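You operate a simulated robot arm through the tools that you are given. There is no shell and no other tool.

Carry out the task below with a simulated two-armed robot. There is one attempt and no reset: what you move stays moved.

## Task
Lay the pad from the bolted drawer in the green crate and push the crate into the yellow frame.
Fine: drawer shut and bolt locked again.
Where things are to end (x, y in the base frame): green crate within 25 mm of [720, 270].
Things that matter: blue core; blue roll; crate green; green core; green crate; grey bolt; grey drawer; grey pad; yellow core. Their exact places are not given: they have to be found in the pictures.

The check looks at the end state, three seconds after you hand in, the way a careful person would. Anything else that was tipped, shoved, dropped, spilled or broken makes it a failure.

## Robot
Two 7-joint arms with two-finger parallel grippers on one trunk, on a base that moves. Base frame: it is fixed to the floor where the robot stands at the start and does not move with it; the origin is under the middle of the robot, x ahead of it, y to its left, z up; the surface under the hand at the start is at about z = 760. Units: mm, degrees, N and s.
The left shoulder is at the start at [50, 168, 1132], the right one opposite. With the tool pointing down near the work surface each hand reaches from about 100 to 660 mm from the robot's upright axis, wherever it stands, measured 20 degrees to its own side. Places, roughly: blue roll (37x12x12 cm) [500, -300, 800]; crate green [700, 100, 800]; green crate (40x26x12 cm) [700, 100, 800]; grey bolt [500, 0, 600]; grey drawer [500, -300, 600]. Payload 1.57 kg a hand.
The tool frame of a hand sits at the grasp point between the pads (the TCP): z along the fingers, y along the line on which they close. The tips reach 30 mm beyond it. Largest opening 80 mm; finger width 17, thickness 12; the body of the gripper, 40 by 82 mm, starts 80 mm behind the TCP.
Orientation is told as [roll, pitch, yaw] about the base's x, y, z axes, in that order, counted from this pose: with the fingers straight down and closing along the base's y, the tool's x points along the base's -x, its y along +y and its z along -z.

## Interface
- The arms move only by the tool servo_tool. It takes "left_increments", "right_increments" or both (then of equal length, played together; a hand with none holds still); each is a list of rows, each a list of 7 numbers: the turn, a rotation vector about the base's x, y, z in rad, then the shift along the base's x, y, z in mm, then the finger opening in mm, from 0 to 80. In form: [[rx, ry, rz, dx, dy, dz, grip], ...]. A call has 1 to 20 rows; each row is the pose to reach, as a shift and turn from the pose commanded when the call began. Rows are played at 5 a second. More than 50 mm and 8.6 degrees between two rows, or a gripper value outside its range, and nothing of the call is played. Where a pose cannot be reached the arm comes as near as it can. A force on the tool above 50 N (or 10 N above the force at the start of the call, whichever is more), or a blocked arm, ends the call early, and 0.2 s more pass. The fingers move at their own pace (about 45 mm/s each) and stop on an object; they squeeze with about 43 N. The grip force told is the motor's: it shows also when the fingers shut on nothing. Time passes only in rows, and 0.2 s behind the last, so rows that repeat a pose let the fingers close. It gives the time, the measured TCP pose, the force on the tool (base axes), the opening and the grip force at its end, in the units of the frame above (readings bear some noise), with the torque about the TCP (base axes, N m) and any sound that the robot's microphone picked up.
- Cameras (640 x 400 px; columns grow to the right, rows downward): "scene" is now at [112.8, -5.8, 1318.5]; the picture's right is [-0.07, -1.00, 0.00], its down [-0.80, 0.06, -0.60] and it looks along [0.60, -0.04, -0.80] (base axes); focal length 233 px, centre (320, 200). "left" rides on the left gripper at [72, 7, -122] in its tool frame; the picture's right is [-0.09, 1.00, 0.00], its down [-0.84, -0.08, -0.54] and it looks along [-0.54, -0.05, 0.84] (tool axes); focal length 238 px, centre (320, 200). "right" rides on the right gripper at [72, -7, -122] in its tool frame; the picture's right is [0.09, 1.00, 0.00], its down [-0.84, 0.08, -0.54] and it looks along [-0.54, 0.05, 0.84] (tool axes); focal length 238 px, centre (320, 200).
- snapshot(camera): a new picture of that camera. No time passes.
- raise_lower(by): slides the trunk up (or, below 0, down) by that many mm; the arms and the scene camera ride with it, the base frame stays. It gives what a move gives, with no picture.
- drive_base(legs): drives the robot by 1 to 6 legs, each [ahead, left, turn to the left] in mm, mm and degrees, along the robot's own axes; the way and the turn of a leg run together, so that a leg with both is an arc; at most 1500 mm and 180 degrees a leg. The arms and the cameras ride along, it lands a little off, and it stops where it bumps. It gives what a move gives.
- head_to(pan, tilt): turns the head with the scene camera to pan (to the left, within 80 degrees either way) and tilt (down, from -29 to 69), counted from straight ahead of the robot. It gives what a move gives.
- probe_pixels(camera, pixels): for up to 12 pixels [column, row] of the newest picture of that camera ("zoom" is the newest enlarged one), the place [x, y, z] in the base frame of the surface seen there, good to about 2 mm. No time passes.
- inspect(camera, box): a new picture of the part [left, top, right, bottom] of that camera's present view, enlarged. No time passes.
- sign_off(): hands the job in; it is judged then, once.

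Open the grippers and draw the arms clear of the work before you hand the job in, unless the task says otherwise.

The tools are called after "Call:" by a JSON object that holds its "op" and its "data". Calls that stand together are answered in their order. servo_tool: Moves the arms, as the interface text tells. Its arguments: {"type":"object","properties":{"left_increments":{"type":"array"},"right_increments":{"type":"array"}},"required":[]} The other tools are called the same way: raise_lower (by) moves the trunk up or down; drive_base (legs) drives the base; head_to (pan, tilt) turns the head that bears the scene camera; snapshot (camera) takes a picture; probe_pixels (camera, pixels) gives the place of the surface under pixels of a picture; inspect (camera, box) takes an enlarged picture of a part of a camera's view; sign_off () hands the job in.

At the start:

```text
time: 0.0
left_position: [447.3, 158.7, 1050.1]
left_orientation: [0.0, 0.0, 0.0]
left_contact_force: [-0.8, -0.3, -0.3]
left_torque: [0.0, 0.01, 0.03]
left_grip_width: 80.1
left_grasp_force: 0.0
right_position: [484.0, -264.6, 960.7]
right_orientation: [0.1, 0.0, 0.0]
right_contact_force: [0.5, 0.1, 0.9]
right_torque: [0.02, -0.03, 0.0]
right_grip_width: 80.3
right_grasp_force: 0.0
trunk travel left (down, up): [-300.0, 143.0]
robot x, y, heading: [-0.1, 1.7, 0.1]
head pan, tilt (commanded): [-4.2, 53.3]
```

scene: 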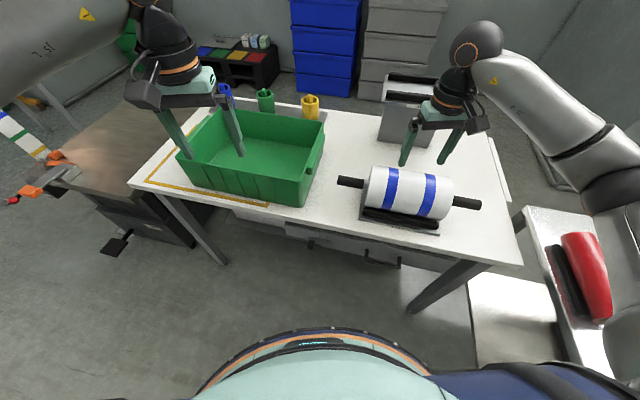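
right: 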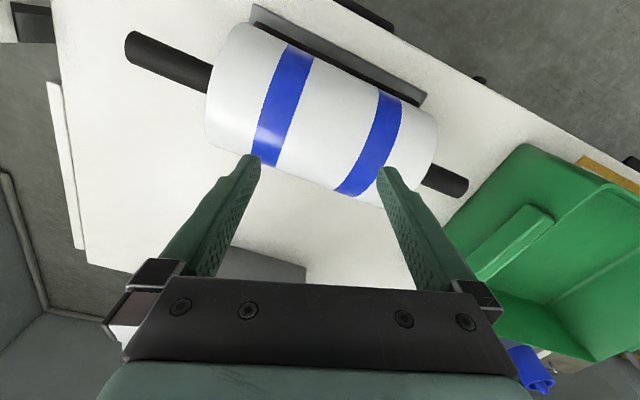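
left: 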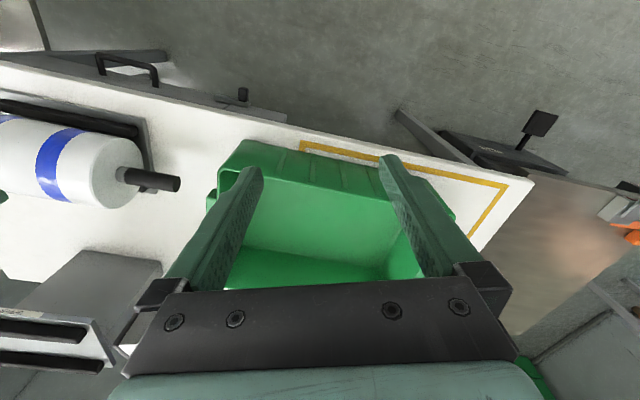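

The first pictures show the green crate around (250,150), the roll around (410,195) and the table front edge with a drawer handle near (375,260). I'll take a closer look at the crate area and the drawer under the table edge.

Call:
{"op": "inspect", "data": {"camera": "scene", "box": [200, 180, 520, 320]}}

Call:
{"op": "inspect", "data": {"camera": "scene", "box": [120, 70, 360, 220]}}

Call:
{"op": "inspect", "data": {"camera": "left", "box": [60, 30, 320, 190]}}

```text
2.00 times, centred on (360, 250) of scene
```

zoom: 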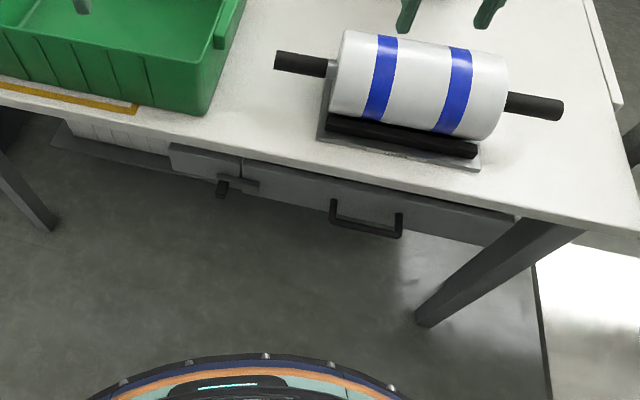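

```text
2.67 times, centred on (240, 145) of scene
```

zoom: 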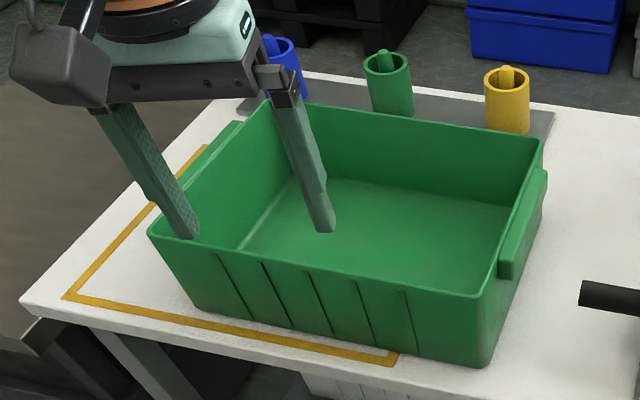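

```text
2.46 times, centred on (190, 110) of left
```

zoom: 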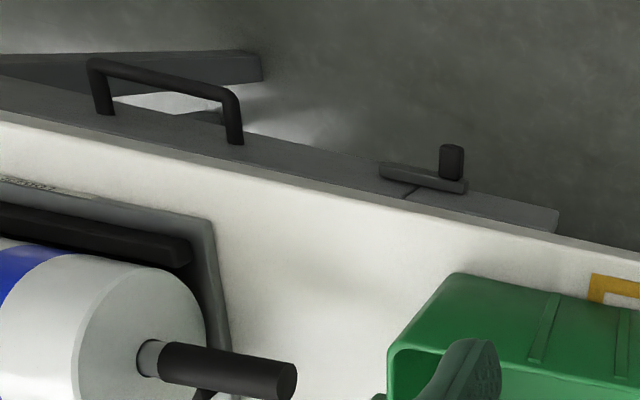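

The bolt is a slide bar with an upright knob around zoom (452,160), and the drawer handle is a black bar at zoom (95–240, 60–140). I'll probe those, and the table edge, crate and frame corners.

Call:
{"op": "probe_pixels", "data": {"camera": "zoom", "pixels": [[95, 62], [165, 78], [235, 95], [103, 112], [236, 140], [452, 147], [451, 176], [385, 168], [463, 188], [409, 195], [555, 215], [300, 185]]}}

Call:
{"op": "probe_pixels", "data": {"camera": "scene", "pixels": [[176, 157], [218, 108], [323, 122], [303, 179], [302, 204], [194, 186], [145, 182], [268, 205], [240, 148], [130, 186], [521, 264], [325, 145]]}}

```text
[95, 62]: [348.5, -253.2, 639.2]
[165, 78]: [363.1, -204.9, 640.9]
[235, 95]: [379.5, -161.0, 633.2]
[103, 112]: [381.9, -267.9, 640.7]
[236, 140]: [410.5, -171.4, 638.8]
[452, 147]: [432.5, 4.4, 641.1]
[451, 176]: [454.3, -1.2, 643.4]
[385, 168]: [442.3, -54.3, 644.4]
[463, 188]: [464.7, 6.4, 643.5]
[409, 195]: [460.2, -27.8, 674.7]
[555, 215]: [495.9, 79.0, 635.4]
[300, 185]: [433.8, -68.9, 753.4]
```

```text
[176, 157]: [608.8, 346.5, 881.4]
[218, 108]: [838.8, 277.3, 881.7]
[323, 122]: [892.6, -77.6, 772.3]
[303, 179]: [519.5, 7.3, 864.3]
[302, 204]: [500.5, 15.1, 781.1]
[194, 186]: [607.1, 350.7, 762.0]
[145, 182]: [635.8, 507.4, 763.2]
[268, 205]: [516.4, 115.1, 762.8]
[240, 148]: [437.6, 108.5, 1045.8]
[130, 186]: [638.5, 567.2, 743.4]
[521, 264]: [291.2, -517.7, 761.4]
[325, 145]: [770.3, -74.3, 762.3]
```

The table is turned about -17.7° (front edge from (291,-518) to (638,567)), the handle sits near (363,-205,640) and the bolt knob near (440,2,642). I'll look around before moving the base: head left, then right.

Call:
{"op": "head_to", "data": {"pan": 75, "tilt": 40}}

Call:
{"op": "snapshot", "data": {"camera": "scene"}}

Call:
{"op": "head_to", "data": {"pan": -75, "tilt": 40}}

Call:
{"op": "snapshot", "data": {"camera": "scene"}}

Call:
{"op": "head_to", "data": {"pan": -10, "tilt": 66}}

Call:
{"op": "snapshot", "data": {"camera": "scene"}}

```text
time: 1.5
left_position: [446.3, 159.9, 1050.1]
left_orientation: [0.0, 0.0, 0.0]
left_contact_force: [0.8, 0.7, -0.3]
left_torque: [0.0, 0.0, -0.01]
left_grip_width: 80.1
left_grasp_force: 0.0
right_position: [484.7, -265.7, 961.5]
right_orientation: [0.0, 0.0, 0.1]
right_contact_force: [-0.5, -0.1, 0.3]
right_torque: [0.0, 0.0, -0.01]
right_grip_width: 80.0
right_grasp_force: 0.1
trunk travel left (down, up): [-300.0, 143.0]
robot x, y, heading: [-0.7, 0.3, 0.1]
head pan, tilt (commanded): [75.0, 40.0]
```

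```text
taken
```

scene: 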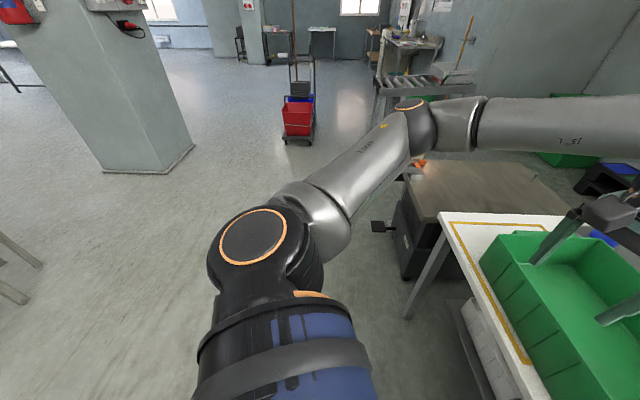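

```text
time: 3.9
left_position: [446.2, 159.0, 1050.6]
left_orientation: [0.0, 0.0, 0.1]
left_contact_force: [0.1, -0.1, 0.2]
left_torque: [-0.01, 0.0, 0.01]
left_grip_width: 80.0
left_grasp_force: 0.0
right_position: [485.1, -265.2, 962.4]
right_orientation: [0.0, 0.0, -0.1]
right_contact_force: [0.1, -0.3, -0.4]
right_torque: [0.02, 0.01, -0.01]
right_grip_width: 79.8
right_grasp_force: 0.1
trunk travel left (down, up): [-300.0, 143.0]
robot x, y, heading: [0.3, -3.0, 0.4]
head pan, tilt (commanded): [-75.0, 40.0]
```

```text
taken
```

scene: 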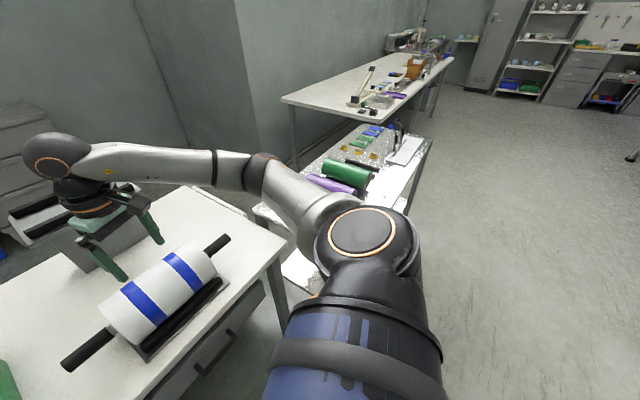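

```text
time: 5.2
left_position: [446.3, 159.4, 1050.6]
left_orientation: [0.0, -0.1, 0.0]
left_contact_force: [0.7, 0.2, 0.1]
left_torque: [-0.01, 0.01, -0.01]
left_grip_width: 79.9
left_grasp_force: 0.0
right_position: [483.7, -265.3, 962.4]
right_orientation: [0.0, 0.0, 0.0]
right_contact_force: [0.2, -0.2, -0.5]
right_torque: [0.0, 0.02, -0.01]
right_grip_width: 80.0
right_grasp_force: 0.1
trunk travel left (down, up): [-300.0, 143.0]
robot x, y, heading: [2.0, 0.1, 0.2]
head pan, tilt (commanded): [-10.0, 66.0]
```

```text
taken
```

scene: 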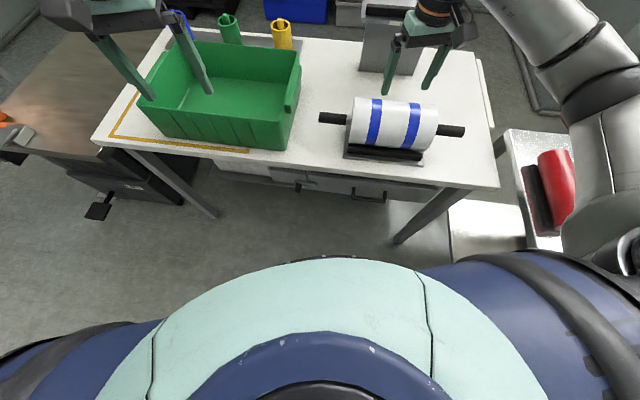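

There is free floor behind the robot. I'll drive back about 450 mm (arms well above everything) to see the drawer front and bolt.

Call:
{"op": "drive_base", "data": {"legs": [[-450, 0, 0]]}}

Call:
{"op": "raise_lower", "data": {"by": -200}}

Call:
{"op": "head_to", "data": {"pan": -5, "tilt": 25}}

Call:
{"op": "snapshot", "data": {"camera": "scene"}}

```text
time: 7.9
left_position: [7.6, 158.6, 1050.1]
left_orientation: [0.0, 0.0, -0.2]
left_contact_force: [0.1, 0.0, 0.2]
left_torque: [0.02, -0.04, -0.01]
left_grip_width: 79.9
left_grasp_force: 0.1
right_position: [45.0, -265.6, 962.4]
right_orientation: [0.0, 0.0, -0.3]
right_contact_force: [-0.5, 0.2, 0.1]
right_torque: [-0.01, -0.05, 0.0]
right_grip_width: 79.6
right_grasp_force: 0.0
trunk travel left (down, up): [-300.0, 143.0]
robot x, y, heading: [-443.4, 1.0, -0.3]
head pan, tilt (commanded): [-10.0, 66.0]
```

```text
time: 10.1
left_position: [6.3, 158.5, 849.5]
left_orientation: [0.0, -0.1, -0.2]
left_contact_force: [0.6, -0.4, -0.9]
left_torque: [0.02, -0.02, 0.0]
left_grip_width: 79.8
left_grasp_force: 0.1
right_position: [44.8, -265.4, 762.4]
right_orientation: [0.0, 0.1, -0.2]
right_contact_force: [0.0, -0.3, -0.2]
right_torque: [-0.06, 0.01, 0.0]
right_grip_width: 80.1
right_grasp_force: 0.1
trunk travel left (down, up): [-100.0, 343.0]
robot x, y, heading: [-440.0, -0.6, -0.2]
head pan, tilt (commanded): [-10.0, 66.0]
```

```text
time: 11.2
left_position: [7.6, 158.4, 851.8]
left_orientation: [0.1, 0.0, -0.2]
left_contact_force: [0.2, 0.5, -0.8]
left_torque: [-0.01, 0.01, -0.01]
left_grip_width: 80.0
left_grasp_force: 0.1
right_position: [44.5, -267.5, 763.2]
right_orientation: [0.0, -0.1, -0.2]
right_contact_force: [-0.4, -0.6, 0.7]
right_torque: [-0.05, -0.02, 0.01]
right_grip_width: 79.8
right_grasp_force: 0.0
trunk travel left (down, up): [-100.0, 343.0]
robot x, y, heading: [-437.8, 4.3, -0.2]
head pan, tilt (commanded): [-5.0, 25.0]
```

```text
taken
```

scene: 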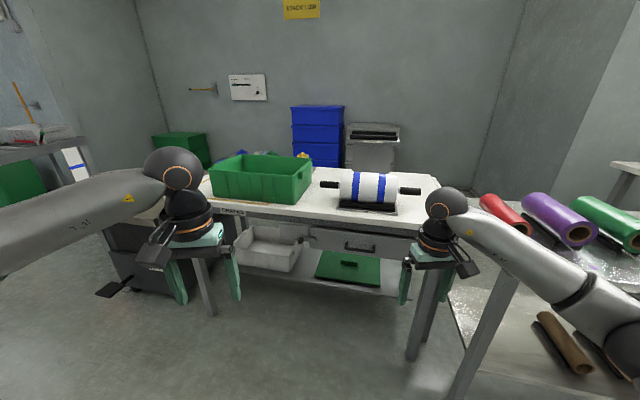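

The drawer front is now visible at (310-400, 228-260) with the bolt at about (312,232). I'll enlarge it.

Call:
{"op": "inspect", "data": {"camera": "scene", "box": [230, 190, 430, 310]}}

Call:
{"op": "probe_pixels", "data": {"camera": "scene", "pixels": [[311, 239], [345, 245], [360, 249], [375, 250], [330, 240], [395, 250], [305, 229], [260, 247], [340, 268]]}}

Call:
{"op": "inspect", "data": {"camera": "scene", "box": [290, 210, 350, 260]}}

```text
3.20 times, centred on (330, 250) of scene
```

zoom: 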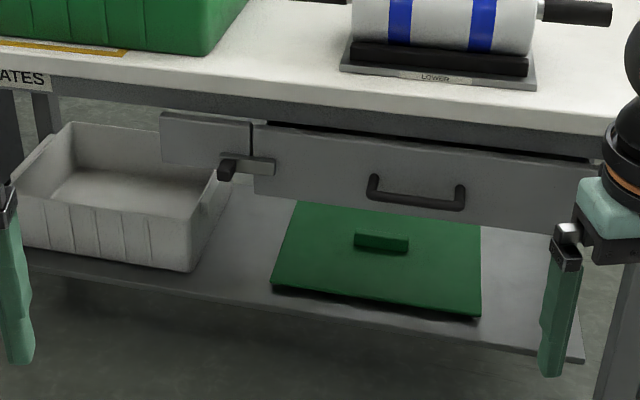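

```text
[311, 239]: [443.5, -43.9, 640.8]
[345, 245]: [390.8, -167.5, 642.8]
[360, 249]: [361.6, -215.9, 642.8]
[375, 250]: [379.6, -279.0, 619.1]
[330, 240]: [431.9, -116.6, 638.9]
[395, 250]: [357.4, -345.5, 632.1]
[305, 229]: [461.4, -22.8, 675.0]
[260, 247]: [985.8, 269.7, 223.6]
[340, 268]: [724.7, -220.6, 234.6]
```

```text
8.00 times, centred on (320, 235) of scene
```

zoom: 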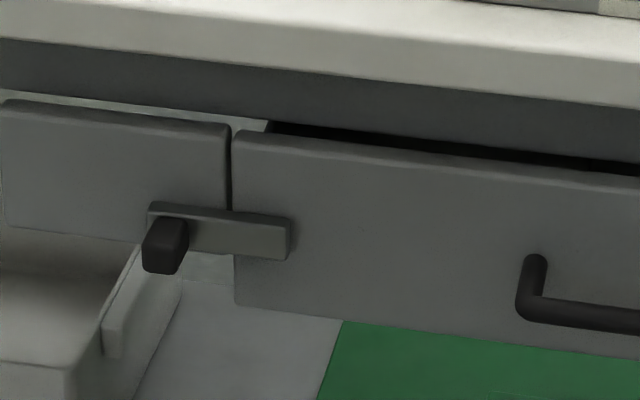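

The bolt bar straddles the seam between the fixed block and the drawer front, so it must slide left to unlock. I'll probe bolt and handle details in this zoom.

Call:
{"op": "probe_pixels", "data": {"camera": "zoom", "pixels": [[160, 255], [160, 232], [175, 225], [148, 255], [200, 235], [285, 240], [155, 208], [225, 180], [240, 180], [10, 160], [240, 290], [540, 270]]}}

Call:
{"op": "inspect", "data": {"camera": "scene", "box": [330, 225, 390, 265]}}

```text
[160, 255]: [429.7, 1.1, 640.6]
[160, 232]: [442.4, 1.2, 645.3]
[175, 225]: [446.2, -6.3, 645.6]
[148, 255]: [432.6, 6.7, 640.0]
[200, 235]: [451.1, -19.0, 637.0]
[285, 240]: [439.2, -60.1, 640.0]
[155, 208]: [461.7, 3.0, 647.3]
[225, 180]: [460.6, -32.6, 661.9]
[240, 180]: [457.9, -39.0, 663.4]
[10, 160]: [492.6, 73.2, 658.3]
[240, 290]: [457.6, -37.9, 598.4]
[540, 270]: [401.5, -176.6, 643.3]
```

```text
10.00 times, centred on (360, 245) of scene
```

zoom: 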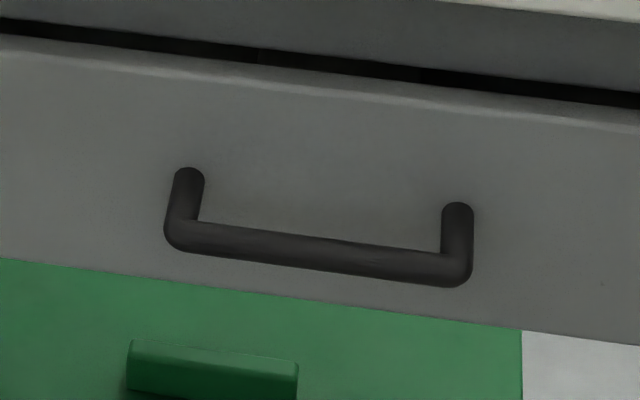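

The seam sits at table-left coordinate t≈106, the bar spans t≈77–144, the knob is at (436,1,641) and protrudes ~27 mm beyond the table edge; the handle bar is at (362,-210,640). I'll position the robot square to the table with room for the drawer to open.

Call:
{"op": "drive_base", "data": {"legs": [[247, 89, 0], [0, 0, -17.5]]}}

Call:
{"op": "head_to", "data": {"pan": 0, "tilt": 40}}

Call:
{"op": "snapshot", "data": {"camera": "scene"}}

```text
time: 14.0
left_position: [282.3, 112.4, 849.5]
left_orientation: [-0.1, 0.0, -17.0]
left_contact_force: [-0.1, -1.1, 0.0]
left_torque: [0.02, 0.0, 0.01]
left_grip_width: 79.8
left_grasp_force: 0.0
right_position: [193.8, -305.8, 762.9]
right_orientation: [0.0, 0.0, -17.0]
right_contact_force: [0.2, 0.2, 0.2]
right_torque: [-0.04, 0.02, -0.04]
right_grip_width: 80.0
right_grasp_force: 0.0
trunk travel left (down, up): [-100.0, 343.0]
robot x, y, heading: [-192.7, 87.7, -16.9]
head pan, tilt (commanded): [-5.0, 25.0]
```

```text
time: 14.8
left_position: [283.0, 112.3, 851.0]
left_orientation: [0.0, 0.0, -17.0]
left_contact_force: [1.0, 0.1, -0.5]
left_torque: [0.01, 0.02, -0.01]
left_grip_width: 80.0
left_grasp_force: 0.0
right_position: [195.0, -304.3, 761.6]
right_orientation: [0.1, 0.0, -17.0]
right_contact_force: [0.1, 0.1, 0.4]
right_torque: [0.02, 0.01, -0.02]
right_grip_width: 80.0
right_grasp_force: 0.1
trunk travel left (down, up): [-100.0, 343.0]
robot x, y, heading: [-190.8, 90.9, -17.1]
head pan, tilt (commanded): [0.0, 40.0]
```

```text
taken
```

scene: 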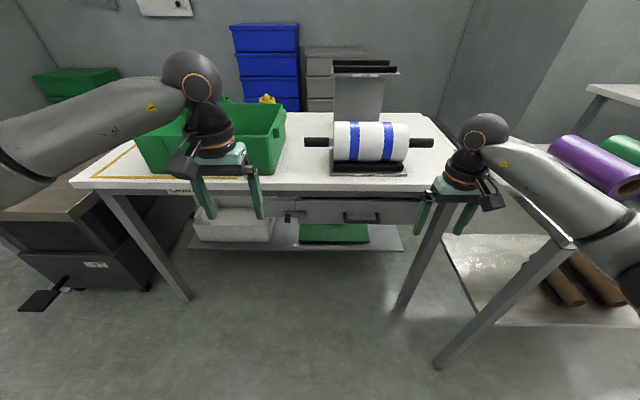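

The robot is square to the table and the bolt is at (290,215) in the scene. I'll bring the left hand in front of the knob with a 45° forward-down tilt, stopping short of it.

Call:
{"op": "servo_tool", "data": {"left_increments": [[-0.04, -0.1246, -0.002, 13, -16, -22, 60], [-0.08, -0.2492, -0.004, 26, -32, -43, 50], [-0.12, -0.3738, -0.006, 39, -48, -65, 40], [-0.16, -0.4984, -0.008, 53, -64, -87, 40], [-0.2, -0.623, -0.01, 66, -80, -108, 40], [-0.2394, -0.7476, -0.012, 79, -97, -130, 40], [-0.2394, -0.7476, -0.012, 79, -97, -130, 40]]}}

Call:
{"op": "snapshot", "data": {"camera": "left"}}

Call:
{"op": "snapshot", "data": {"camera": "scene"}}

```text
time: 16.4
left_position: [363.4, 14.5, 719.7]
left_orientation: [-0.6, -45.0, -17.4]
left_contact_force: [-0.2, -0.5, 0.0]
left_torque: [-0.03, 0.03, 0.02]
left_grip_width: 39.9
left_grasp_force: 0.0
right_position: [194.5, -305.6, 761.3]
right_orientation: [0.0, 0.1, -17.0]
right_contact_force: [-0.9, 0.0, 1.3]
right_torque: [-0.01, 0.01, 0.0]
right_grip_width: 79.9
right_grasp_force: 0.1
trunk travel left (down, up): [-100.0, 343.0]
robot x, y, heading: [-193.0, 87.9, -16.9]
head pan, tilt (commanded): [0.0, 40.0]
```

```text
taken
```

left: 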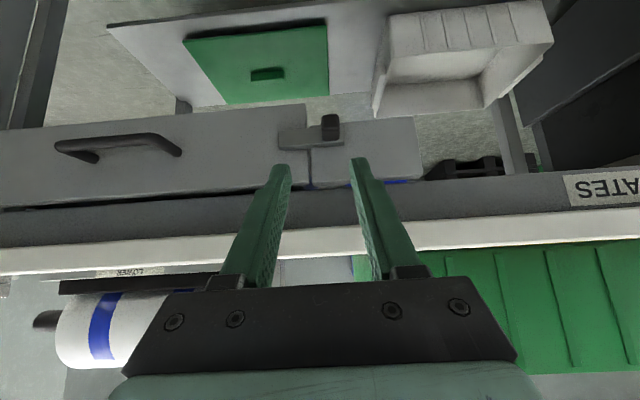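

```text
taken
```

scene: 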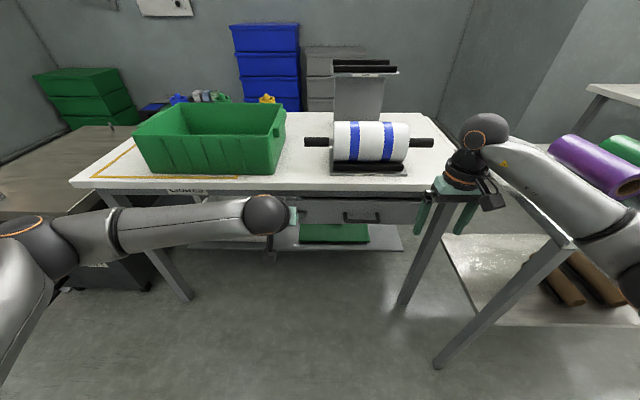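

The left camera shows the knob at (330,127), the bar across the seam at (310,150) and the fingers above. I'll probe the knob and bar from here.

Call:
{"op": "inspect", "data": {"camera": "left", "box": [240, 80, 440, 205]}}

Call:
{"op": "probe_pixels", "data": {"camera": "left", "pixels": [[330, 118], [330, 130], [323, 127], [337, 127], [300, 141], [284, 141], [345, 145], [310, 165], [230, 150], [400, 150], [120, 140], [68, 145]]}}

```text
3.20 times, centred on (340, 142) of left
```

zoom: 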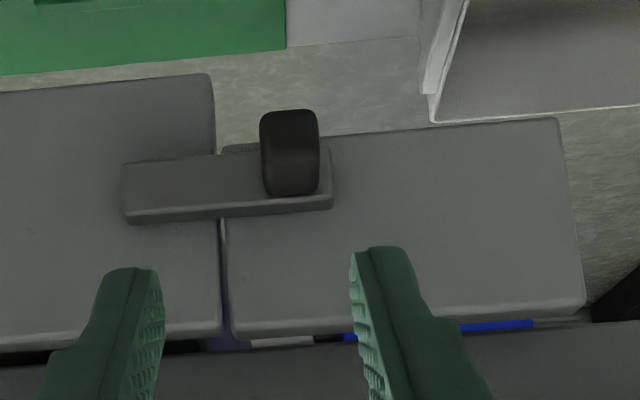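

```text
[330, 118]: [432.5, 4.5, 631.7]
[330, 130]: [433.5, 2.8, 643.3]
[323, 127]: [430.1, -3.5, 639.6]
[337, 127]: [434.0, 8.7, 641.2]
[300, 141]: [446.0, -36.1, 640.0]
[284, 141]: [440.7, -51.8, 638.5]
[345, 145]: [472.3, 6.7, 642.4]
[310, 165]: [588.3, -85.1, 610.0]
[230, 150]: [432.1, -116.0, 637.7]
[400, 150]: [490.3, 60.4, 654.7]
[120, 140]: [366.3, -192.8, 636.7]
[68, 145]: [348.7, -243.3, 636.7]
```

The knob spans t≈126–142 with its tip at d≈409 and z≈641. I'll slide the open fingers along the tool axis to straddle it.

Call:
{"op": "servo_tool", "data": {"left_increments": [[0, 0, 0, 5, 8, 0, 40], [0, 0, 0, 22, 2, -20, 40], [0, 0, 0, 41, -4, -42, 40], [0, 0, 0, 60, -9.5, -64, 40], [0, 0, 0, 60, -9.5, -64, 40]]}}

Call:
{"op": "snapshot", "data": {"camera": "left"}}

```text
time: 17.6
left_position: [421.6, 4.2, 654.3]
left_orientation: [-0.5, -45.0, -17.6]
left_contact_force: [-0.2, -0.1, 0.3]
left_torque: [0.0, -0.04, 0.01]
left_grip_width: 40.0
left_grasp_force: 0.1
right_position: [194.9, -306.2, 761.8]
right_orientation: [-0.1, -0.1, -17.0]
right_contact_force: [0.3, 0.3, -0.3]
right_torque: [-0.04, -0.02, -0.06]
right_grip_width: 79.9
right_grasp_force: 0.0
trunk travel left (down, up): [-100.0, 343.0]
robot x, y, heading: [-193.2, 87.9, -16.9]
head pan, tilt (commanded): [0.0, 40.0]
```

```text
taken
```

left: 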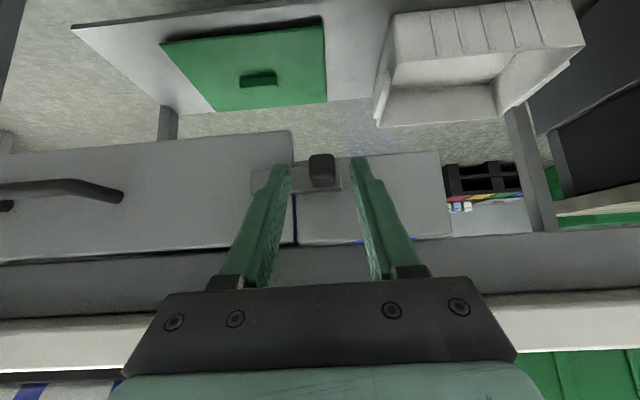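

The knob at (322,170) sits between the fingertips. I'll close on it and then slide along the table-left direction.

Call:
{"op": "servo_tool", "data": {"left_increments": [[0, 0, 0, 0, 0, 0, 20], [0, 0, 0, 0, 0, 0, 5], [0, 0, 0, 0, 0, 0, 5], [0, 0, 0, 0, 0, 0, 5]]}}

Call:
{"op": "servo_tool", "data": {"left_increments": [[0, 0, 0, 1.5, 4.8, 0, 5], [0, 0, 0, 3, 9.5, 0, 5], [0, 0, 0, 4.6, 14.3, 0, 5], [0, 0, 0, 6.1, 19, 0, 5], [0, 0, 0, 7.6, 23.8, 0, 5], [0, 0, 0, 9.2, 28.6, 0, 5], [0, 0, 0, 10.7, 33.3, 0, 5], [0, 0, 0, 12.2, 38.1, 0, 5], [0, 0, 0, 13.7, 42.8, 0, 5]]}}

Call:
{"op": "snapshot", "data": {"camera": "left"}}

```text
time: 18.6
left_position: [421.6, 6.5, 654.8]
left_orientation: [-0.4, -44.9, -17.5]
left_contact_force: [0.5, 4.3, -0.6]
left_torque: [0.16, -0.03, 0.03]
left_grip_width: 17.4
left_grasp_force: 32.3
right_position: [195.6, -306.1, 761.7]
right_orientation: [0.1, 0.1, -16.9]
right_contact_force: [-0.5, -0.4, 0.0]
right_torque: [-0.02, 0.03, -0.01]
right_grip_width: 79.9
right_grasp_force: 0.0
trunk travel left (down, up): [-100.0, 343.0]
robot x, y, heading: [-189.4, 89.2, -17.1]
head pan, tilt (commanded): [0.0, 40.0]
```

```text
time: 20.6
left_position: [432.7, 40.3, 655.3]
left_orientation: [-1.0, -44.8, -17.8]
left_contact_force: [9.0, -26.8, -13.4]
left_torque: [-0.26, 0.03, -0.22]
left_grip_width: 17.8
left_grasp_force: 32.9
right_position: [195.3, -307.2, 760.5]
right_orientation: [-0.1, 0.1, -17.1]
right_contact_force: [0.5, -0.6, -0.4]
right_torque: [0.01, 0.01, -0.04]
right_grip_width: 79.9
right_grasp_force: 0.0
trunk travel left (down, up): [-100.0, 343.0]
robot x, y, heading: [-188.4, 88.4, -17.4]
head pan, tilt (commanded): [0.0, 40.0]
```

```text
taken
```

left: 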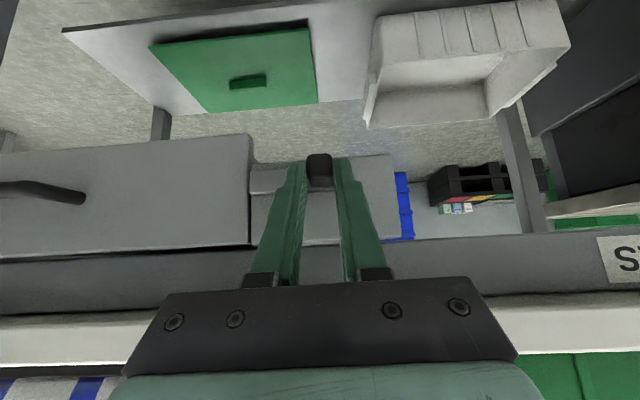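

The bolt moved ~36 mm and reached a stop (27 N). I'll check that the bar's right end is clear of the seam.

Call:
{"op": "inspect", "data": {"camera": "left", "box": [190, 120, 390, 245]}}

```text
3.20 times, centred on (290, 182) of left
```

zoom: 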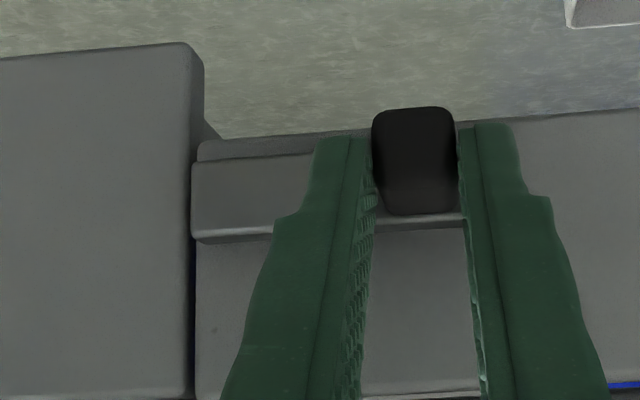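

I'll probe the bar end and drawer edge exactly.

Call:
{"op": "probe_pixels", "data": {"camera": "zoom", "pixels": [[197, 200], [205, 200], [197, 180], [186, 300], [180, 250], [200, 300], [210, 300], [190, 130], [196, 225], [185, 200]]}}

```text
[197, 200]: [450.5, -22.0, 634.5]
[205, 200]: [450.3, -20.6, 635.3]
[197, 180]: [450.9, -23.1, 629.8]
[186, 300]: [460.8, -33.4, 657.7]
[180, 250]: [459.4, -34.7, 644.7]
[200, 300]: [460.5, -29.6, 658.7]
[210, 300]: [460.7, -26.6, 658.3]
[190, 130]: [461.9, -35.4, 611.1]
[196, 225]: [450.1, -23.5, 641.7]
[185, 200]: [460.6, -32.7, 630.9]
```

The bar end is at t≈115 while the drawer edge ends at t≈108, so the bolt is clear. I'll relieve the pressure, release the knob, back off along the tool axis and park the left hand to the left.

Call:
{"op": "servo_tool", "data": {"left_increments": [[0, 0, 0, -1.8, -5.7, 0, 5], [0, 0, 0, -1.8, -5.7, 0, 45], [0, 0, 0, -1.8, -5.7, 0, 45], [0, 0, 0, -1.8, -5.7, 0, 45], [0, 0, 0, -21, 0.4, 21, 45], [0, 0, 0, -40, 6.5, 43, 45], [0, 0, 0, -59, 12.6, 65, 45], [0, 0, 0, -70, 44, 85, 45], [0, 0, 0, -81, 75, 105, 45], [0, 0, 0, -92, 107, 125, 45]]}}

Call:
{"op": "snapshot", "data": {"camera": "left"}}

Call:
{"op": "inspect", "data": {"camera": "scene", "box": [240, 180, 440, 305]}}

```text
time: 22.8
left_position: [340.7, 156.2, 785.0]
left_orientation: [-0.3, -44.9, -17.5]
left_contact_force: [1.2, 1.1, -0.6]
left_torque: [-0.01, 0.02, 0.02]
left_grip_width: 44.9
left_grasp_force: 0.0
right_position: [194.7, -306.0, 762.4]
right_orientation: [0.1, 0.1, -17.0]
right_contact_force: [-0.4, -0.8, 0.0]
right_torque: [-0.01, 0.04, 0.0]
right_grip_width: 80.1
right_grasp_force: 0.1
trunk travel left (down, up): [-100.0, 343.0]
robot x, y, heading: [-188.6, 88.3, -16.9]
head pan, tilt (commanded): [0.0, 40.0]
```

```text
taken
```

left: 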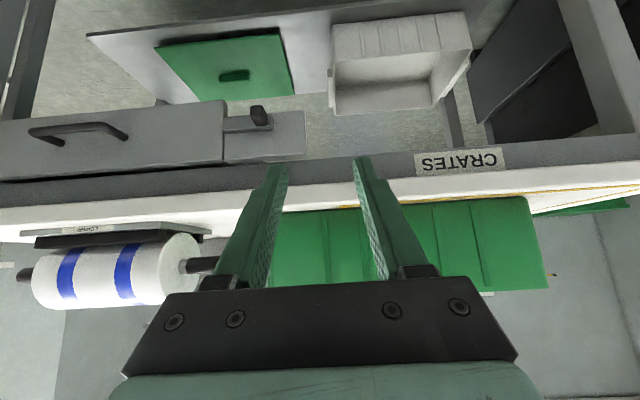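

```text
3.20 times, centred on (340, 242) of scene
```

zoom: 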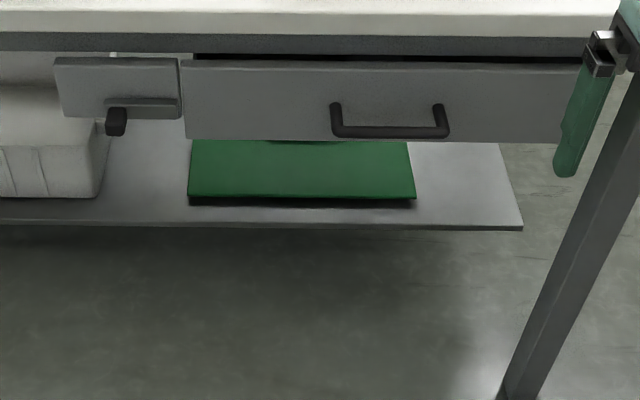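

The bolt now sits entirely on the fixed block and the drawer is free. I'll bring the right hand in front of the handle (t≈-86), tilting it toward horizontal first.

Call:
{"op": "servo_tool", "data": {"right_increments": [[-0.0414, -0.1292, 0, 4.1, 15.7, -4.4, 80], [-0.0828, -0.2584, 0, 8.2, 31.4, -8.9, 70], [-0.1242, -0.3877, 0, 12.3, 47.1, -13.3, 60], [-0.1656, -0.5169, 0, 16.4, 62.8, -17.8, 50], [-0.207, -0.6462, 0, 20.5, 78.6, -22.2, 40], [-0.2484, -0.7754, 0, 24.6, 94.3, -26.7, 40], [-0.2898, -0.9046, 0, 28.7, 110, -31.1, 40], [-0.3312, -1.0339, 0, 32.8, 125.7, -35.6, 40], [-0.3726, -1.1631, 0, 36.9, 141.4, -40, 40], [-0.3726, -1.1631, 0, 36.9, 141.4, -40, 40]]}}

Call:
{"op": "snapshot", "data": {"camera": "right"}}

Call:
{"op": "snapshot", "data": {"camera": "scene"}}

```text
time: 25.0
left_position: [342.5, 155.2, 783.5]
left_orientation: [-0.5, -45.0, -17.5]
left_contact_force: [0.4, 0.7, -0.4]
left_torque: [0.03, -0.01, 0.01]
left_grip_width: 44.9
left_grasp_force: 0.0
right_position: [223.7, -137.9, 711.1]
right_orientation: [2.4, -63.2, -17.9]
right_contact_force: [-0.2, 0.5, 0.9]
right_torque: [0.02, -0.01, 0.0]
right_grip_width: 40.0
right_grasp_force: 0.0
right hand out of reach, approached as far as the arm can: row 8, 9
trunk travel left (down, up): [-100.0, 343.0]
robot x, y, heading: [-193.7, 90.2, -16.8]
head pan, tilt (commanded): [0.0, 40.0]
```

```text
taken
```

right: 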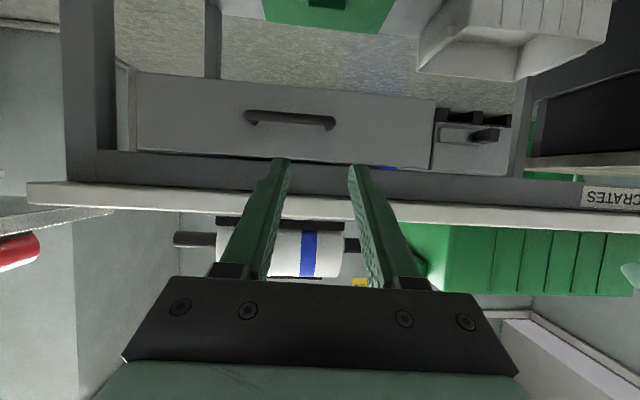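

```text
taken
```

scene: 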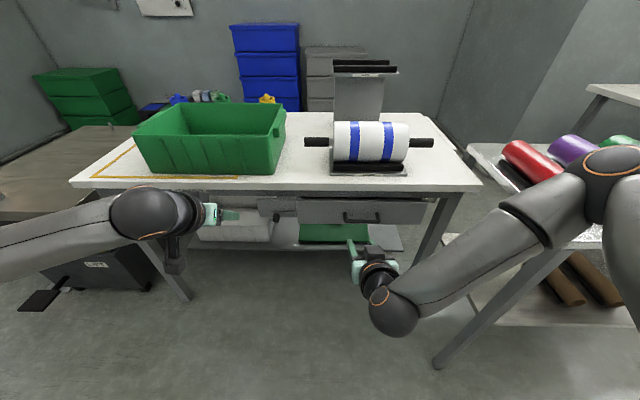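

The hand stopped at about 63° tilt (a reach limit); the handle at (290,118) in the right view lies ahead of it. I'll check where the commanded pose stands with a zero-shift row.

Call:
{"op": "servo_tool", "data": {"right_increments": [[0, 0, 0, 0, 0, 0, 40]]}}

```text
time: 25.4
left_position: [341.3, 154.5, 781.5]
left_orientation: [-0.4, -45.0, -17.5]
left_contact_force: [1.0, -0.4, 0.1]
left_torque: [-0.01, 0.02, 0.0]
left_grip_width: 44.8
left_grasp_force: 0.1
right_position: [223.7, -137.5, 710.3]
right_orientation: [2.3, -63.0, -17.8]
right_contact_force: [0.3, 0.4, -0.7]
right_torque: [0.01, 0.03, 0.02]
right_grip_width: 40.1
right_grasp_force: 0.0
trunk travel left (down, up): [-100.0, 343.0]
robot x, y, heading: [-192.0, 89.8, -17.0]
head pan, tilt (commanded): [0.0, 40.0]
```

The commanded pose was clipped to this reachable one. I'll now roll the right hand 90° about its own axis so the fingers close vertically.

Call:
{"op": "servo_tool", "data": {"right_increments": [[0.1111, -0.0356, -0.0595, 0, 0, 0, 40], [0.2222, -0.0712, -0.119, 0, 0, 0, 40], [0.3333, -0.1068, -0.1785, 0, 0, 0, 40], [0.4444, -0.1424, -0.238, 0, 0, 0, 40], [0.5555, -0.178, -0.2975, 0, 0, 0, 40], [0.6666, -0.2136, -0.357, 0, 0, 0, 40], [0.7777, -0.2492, -0.4165, 0, 0, 0, 40], [0.8888, -0.2848, -0.476, 0, 0, 0, 40], [0.9999, -0.3204, -0.5355, 0, 0, 0, 40], [1.111, -0.356, -0.595, 0, 0, 0, 40], [1.2221, -0.3916, -0.6545, 0, 0, 0, 40], [1.3332, -0.4272, -0.714, 0, 0, 0, 40]]}}

Call:
{"op": "snapshot", "data": {"camera": "right"}}

Call:
{"op": "snapshot", "data": {"camera": "scene"}}

```text
time: 28.0
left_position: [342.3, 155.4, 782.7]
left_orientation: [-0.4, -45.0, -17.5]
left_contact_force: [-0.2, 0.1, 0.2]
left_torque: [0.03, 0.01, -0.01]
left_grip_width: 45.2
left_grasp_force: 0.0
right_position: [231.5, -164.0, 722.9]
right_orientation: [63.0, -3.7, -113.8]
right_contact_force: [-0.7, -0.3, 0.2]
right_torque: [0.01, -0.01, -0.01]
right_grip_width: 40.1
right_grasp_force: 0.0
trunk travel left (down, up): [-100.0, 343.0]
robot x, y, heading: [-193.7, 87.4, -17.1]
head pan, tilt (commanded): [0.0, 40.0]
```

```text
taken
```

right: 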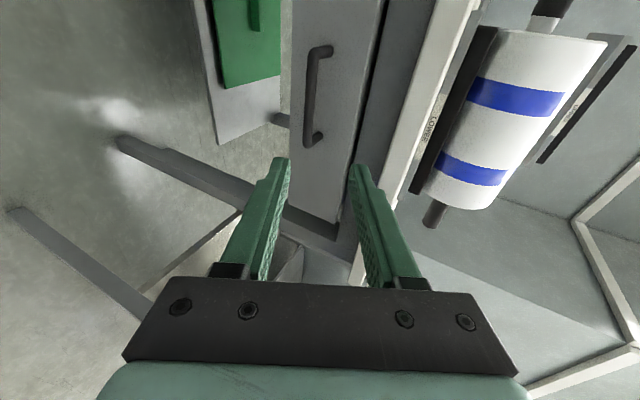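

```text
taken
```

scene: 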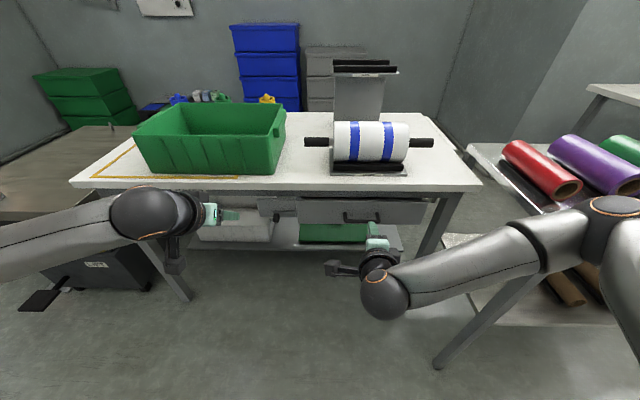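

The roll worked; the hand sits at t≈-86 but points about 8° off the table normal. I'll straighten it and move up closer to the handle with 28 mm opening.

Call:
{"op": "servo_tool", "data": {"right_increments": [[0.017, -0.0065, 0.036, 22.7, -7.3, -15.7, 34], [0.035, -0.013, 0.073, 45.5, -14.5, -31.3, 28], [0.052, -0.0195, 0.109, 68.2, -21.8, -47, 28], [0.052, -0.0195, 0.109, 68.2, -21.8, -47, 28]]}}

Call:
{"op": "snapshot", "data": {"camera": "right"}}

Call:
{"op": "inspect", "data": {"camera": "scene", "box": [290, 180, 450, 300]}}

```text
time: 29.0
left_position: [342.4, 154.9, 782.3]
left_orientation: [-0.4, -45.0, -17.5]
left_contact_force: [-0.1, 0.7, -0.3]
left_torque: [-0.01, -0.01, 0.0]
left_grip_width: 44.8
left_grasp_force: 0.0
right_position: [299.3, -185.9, 674.1]
right_orientation: [63.1, -0.6, -107.4]
right_contact_force: [0.5, 0.5, -0.9]
right_torque: [-0.01, 0.02, -0.03]
right_grip_width: 27.8
right_grasp_force: 0.0
trunk travel left (down, up): [-100.0, 343.0]
robot x, y, heading: [-192.6, 92.0, -16.9]
head pan, tilt (commanded): [0.0, 40.0]
```

```text
taken
```

right: 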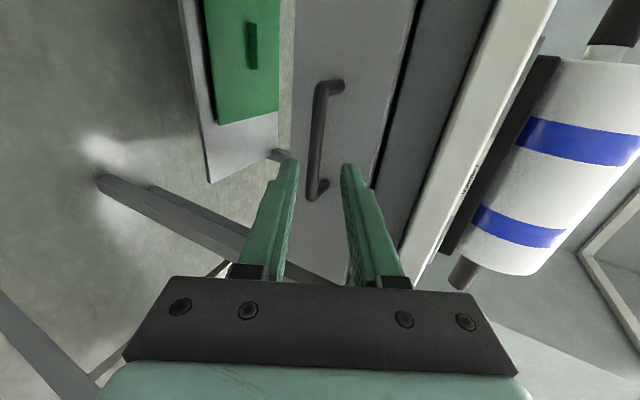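

```text
3.33 times, centred on (370, 240) of scene
```

zoom: 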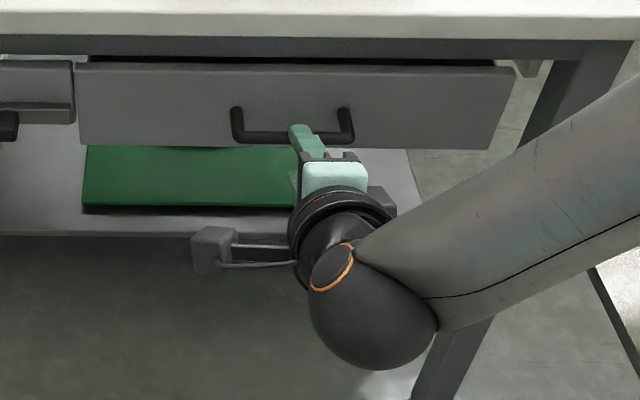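

The hand is now aligned with the table normal and the handle bar is at about (320,130) in the right view. I'll probe the bar to refine its height and depth.

Call:
{"op": "probe_pixels", "data": {"camera": "right", "pixels": [[319, 120], [314, 120], [324, 120], [317, 150], [313, 170], [320, 100], [330, 180], [340, 120], [310, 230], [327, 84]]}}

```text
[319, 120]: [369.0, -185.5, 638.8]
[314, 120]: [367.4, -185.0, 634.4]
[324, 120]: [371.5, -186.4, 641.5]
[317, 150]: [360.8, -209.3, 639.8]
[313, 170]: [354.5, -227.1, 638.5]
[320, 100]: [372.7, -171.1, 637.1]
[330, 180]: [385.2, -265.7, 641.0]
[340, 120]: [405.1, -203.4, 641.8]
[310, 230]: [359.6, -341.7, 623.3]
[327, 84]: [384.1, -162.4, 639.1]
```

The bar centre is at d≈414, z≈638. I'll advance along the tool axis to straddle it and check.

Call:
{"op": "servo_tool", "data": {"right_increments": [[0, 0, 0, 14.7, -4.7, -7.7, 28], [0, 0, 0, 29.4, -9.4, -15.4, 28], [0, 0, 0, 44, -14.1, -23.2, 28], [0, 0, 0, 58.7, -18.8, -30.9, 28], [0, 0, 0, 58.7, -18.8, -30.9, 28]]}}

Call:
{"op": "snapshot", "data": {"camera": "right"}}

Call:
{"op": "inspect", "data": {"camera": "scene", "box": [310, 190, 410, 260]}}

```text
time: 30.2
left_position: [342.1, 155.5, 782.4]
left_orientation: [-0.4, -45.0, -17.5]
left_contact_force: [-0.6, 0.0, 0.1]
left_torque: [0.0, -0.02, 0.01]
left_grip_width: 45.0
left_grasp_force: 0.1
right_position: [358.3, -205.8, 644.0]
right_orientation: [63.1, -0.7, -107.4]
right_contact_force: [-0.7, -0.5, 0.0]
right_torque: [0.0, -0.02, 0.01]
right_grip_width: 27.9
right_grasp_force: 0.1
trunk travel left (down, up): [-100.0, 343.0]
robot x, y, heading: [-193.4, 89.3, -16.8]
head pan, tilt (commanded): [0.0, 40.0]
```

```text
taken
```

right: 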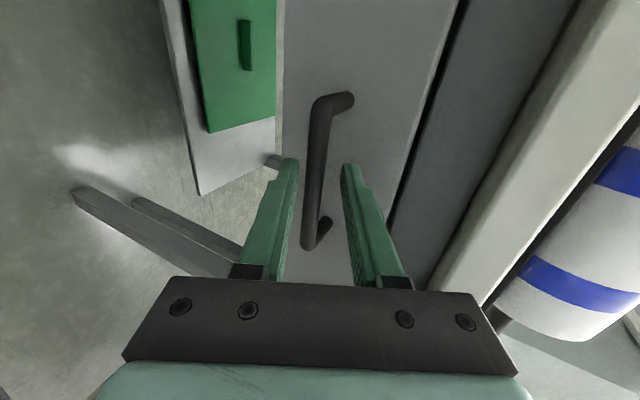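

```text
5.71 times, centred on (360, 225) of scene
```

zoom: 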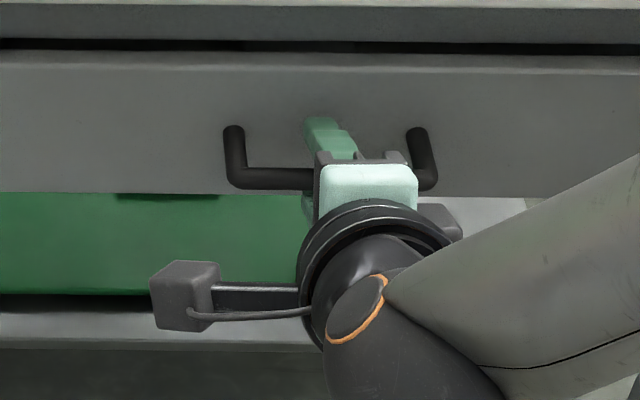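

The handle bar (316,180) lies between the fingers with no contact force. I'll close the gripper on it.

Call:
{"op": "servo_tool", "data": {"right_increments": [[0, 0, 0, 0, 0, 0, 14], [0, 0, 0, 0, 0, 0, 0], [0, 0, 0, 0, 0, 0, 0], [0, 0, 0, 0, 0, 0, 0]]}}

Call:
{"op": "snapshot", "data": {"camera": "right"}}

```text
time: 31.2
left_position: [342.2, 155.0, 782.4]
left_orientation: [-0.4, -44.9, -17.6]
left_contact_force: [0.3, 0.5, 0.2]
left_torque: [-0.01, 0.0, 0.0]
left_grip_width: 44.9
left_grasp_force: 0.1
right_position: [356.6, -203.9, 640.1]
right_orientation: [62.7, -0.7, -107.5]
right_contact_force: [-6.7, 2.5, -11.9]
right_torque: [0.38, 0.1, -0.32]
right_grip_width: 11.8
right_grasp_force: 29.5
trunk travel left (down, up): [-100.0, 343.0]
robot x, y, heading: [-192.0, 89.6, -16.8]
head pan, tilt (commanded): [0.0, 40.0]
```

```text
taken
```

right: 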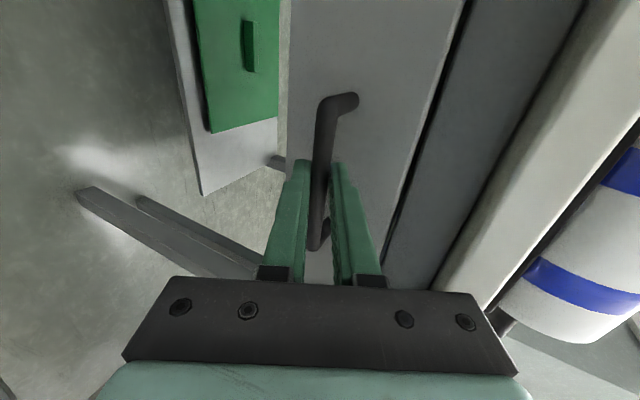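

Gripped (width 11.8 mm); the hand was drawn ~4 mm down, so I'll include that in the command and pull the drawer out along the table normal, 60 mm first.

Call:
{"op": "servo_tool", "data": {"right_increments": [[0, 0, 0, -1.5, 1, -3.5, 0], [0, 0, 0, -9.5, 3, -3.5, 0], [0, 0, 0, -19, 6.1, -3.5, 0], [0, 0, 0, -28.6, 9.2, -3.5, 0], [0, 0, 0, -38.1, 12.2, -3.5, 0], [0, 0, 0, -47.6, 15.3, -3.5, 0], [0, 0, 0, -57.1, 18.3, -3.5, 0]]}}

Call:
{"op": "snapshot", "data": {"camera": "scene"}}

```text
time: 32.8
left_position: [343.7, 154.1, 782.7]
left_orientation: [-0.4, -44.9, -17.6]
left_contact_force: [-0.5, -0.4, -0.7]
left_torque: [-0.02, 0.01, 0.03]
left_grip_width: 44.9
left_grasp_force: 0.1
right_position: [301.7, -183.2, 640.5]
right_orientation: [62.5, -1.0, -108.3]
right_contact_force: [-4.8, -17.7, -18.9]
right_torque: [0.4, 0.1, -0.44]
right_grip_width: 12.0
right_grasp_force: 29.1
right hand out of reach, approached as far as the arm can: row 4, 5, 6, 7
trunk travel left (down, up): [-100.0, 343.0]
robot x, y, heading: [-193.3, 90.8, -16.8]
head pan, tilt (commanded): [0.0, 40.0]
```

```text
taken
```

scene: 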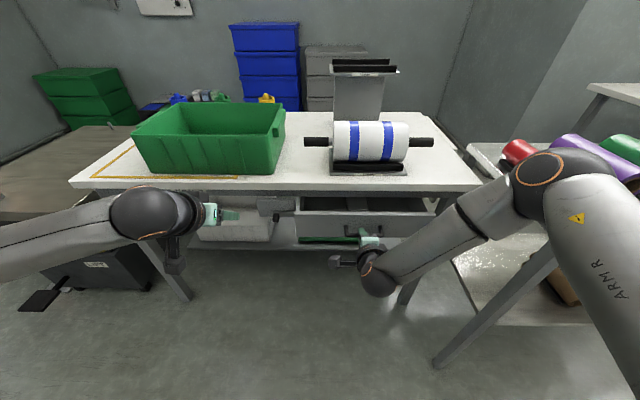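

The drawer is about 57 mm open, and the arm is near its limit. I'll look into the drawer gap now.

Call:
{"op": "inspect", "data": {"camera": "scene", "box": [250, 180, 450, 305]}}

Call:
{"op": "snapshot", "data": {"camera": "right"}}

```text
3.20 times, centred on (350, 242) of scene
```

zoom: 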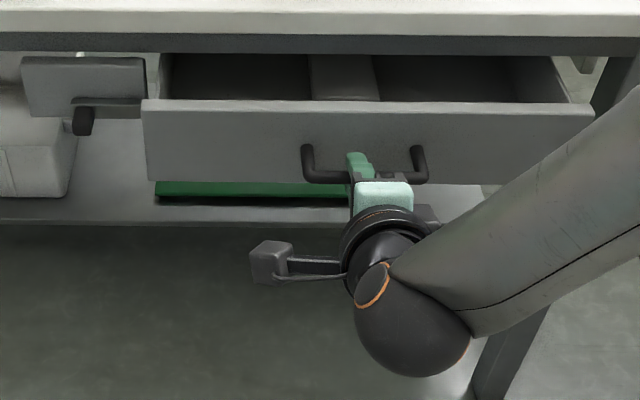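

```text
taken
```

right: 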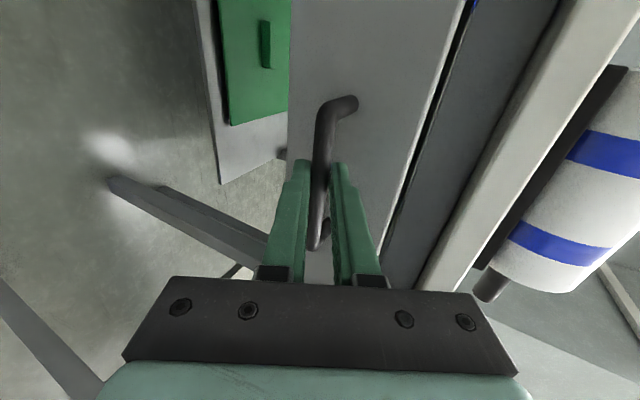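

A lighter grey slab (the pad) is visible inside at zoom (345,78). I'll draw the drawer further by driving the base straight back 100 mm while holding the handle.

Call:
{"op": "drive_base", "data": {"legs": [[-100, 1.4, 0]]}}

Call:
{"op": "snapshot", "data": {"camera": "scene"}}

Call:
{"op": "snapshot", "data": {"camera": "right"}}

```text
time: 33.9
left_position: [247.7, 185.6, 781.9]
left_orientation: [-0.3, -44.8, -17.5]
left_contact_force: [-0.4, -0.6, 0.3]
left_torque: [-0.02, -0.02, 0.01]
left_grip_width: 44.9
left_grasp_force: 0.1
right_position: [210.6, -152.2, 642.6]
right_orientation: [62.3, -1.1, -108.0]
right_contact_force: [-7.2, -16.2, -16.8]
right_torque: [0.3, 0.13, -0.39]
right_grip_width: 11.9
right_grasp_force: 29.3
trunk travel left (down, up): [-100.0, 343.0]
robot x, y, heading: [-283.4, 119.7, -17.1]
head pan, tilt (commanded): [0.0, 40.0]
```

```text
taken
```

scene: 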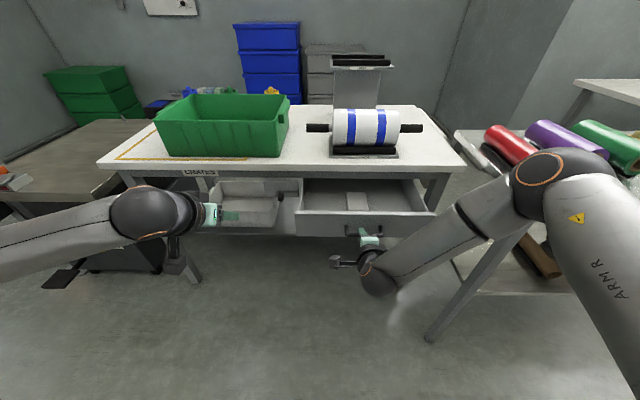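

```text
taken
```

right: 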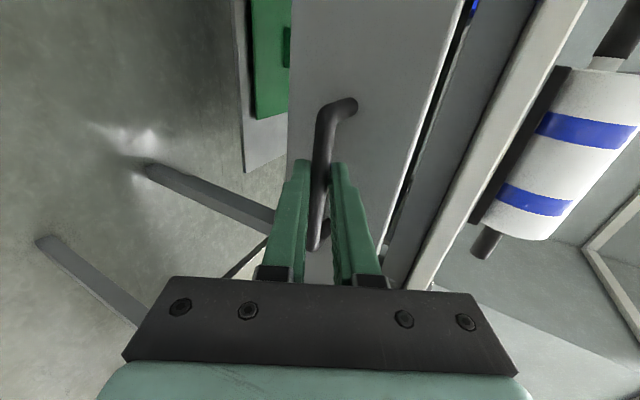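

The drawer followed and is now ~150 mm open; the pad is visible at (357,201). I'll enlarge the drawer interior.

Call:
{"op": "inspect", "data": {"camera": "scene", "box": [280, 160, 440, 260]}}

Call:
{"op": "probe_pixels", "data": {"camera": "scene", "pixels": [[357, 201], [357, 194], [357, 208], [350, 201], [366, 201], [330, 200], [390, 200], [304, 212], [430, 213], [360, 212], [355, 190], [306, 190]]}}

```text
4.00 times, centred on (360, 210) of scene
```

zoom: 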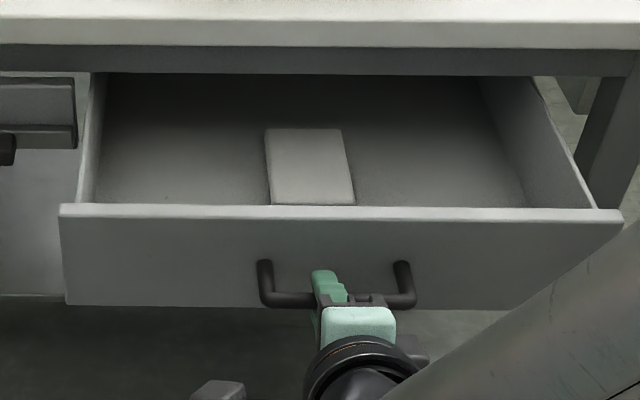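

```text
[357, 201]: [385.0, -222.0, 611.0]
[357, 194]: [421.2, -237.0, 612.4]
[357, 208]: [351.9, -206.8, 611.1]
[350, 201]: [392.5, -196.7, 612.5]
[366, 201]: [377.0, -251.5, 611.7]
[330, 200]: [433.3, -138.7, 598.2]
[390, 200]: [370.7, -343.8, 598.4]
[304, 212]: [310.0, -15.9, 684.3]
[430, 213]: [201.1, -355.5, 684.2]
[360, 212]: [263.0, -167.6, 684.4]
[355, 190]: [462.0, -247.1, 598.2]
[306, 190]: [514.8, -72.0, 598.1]
```

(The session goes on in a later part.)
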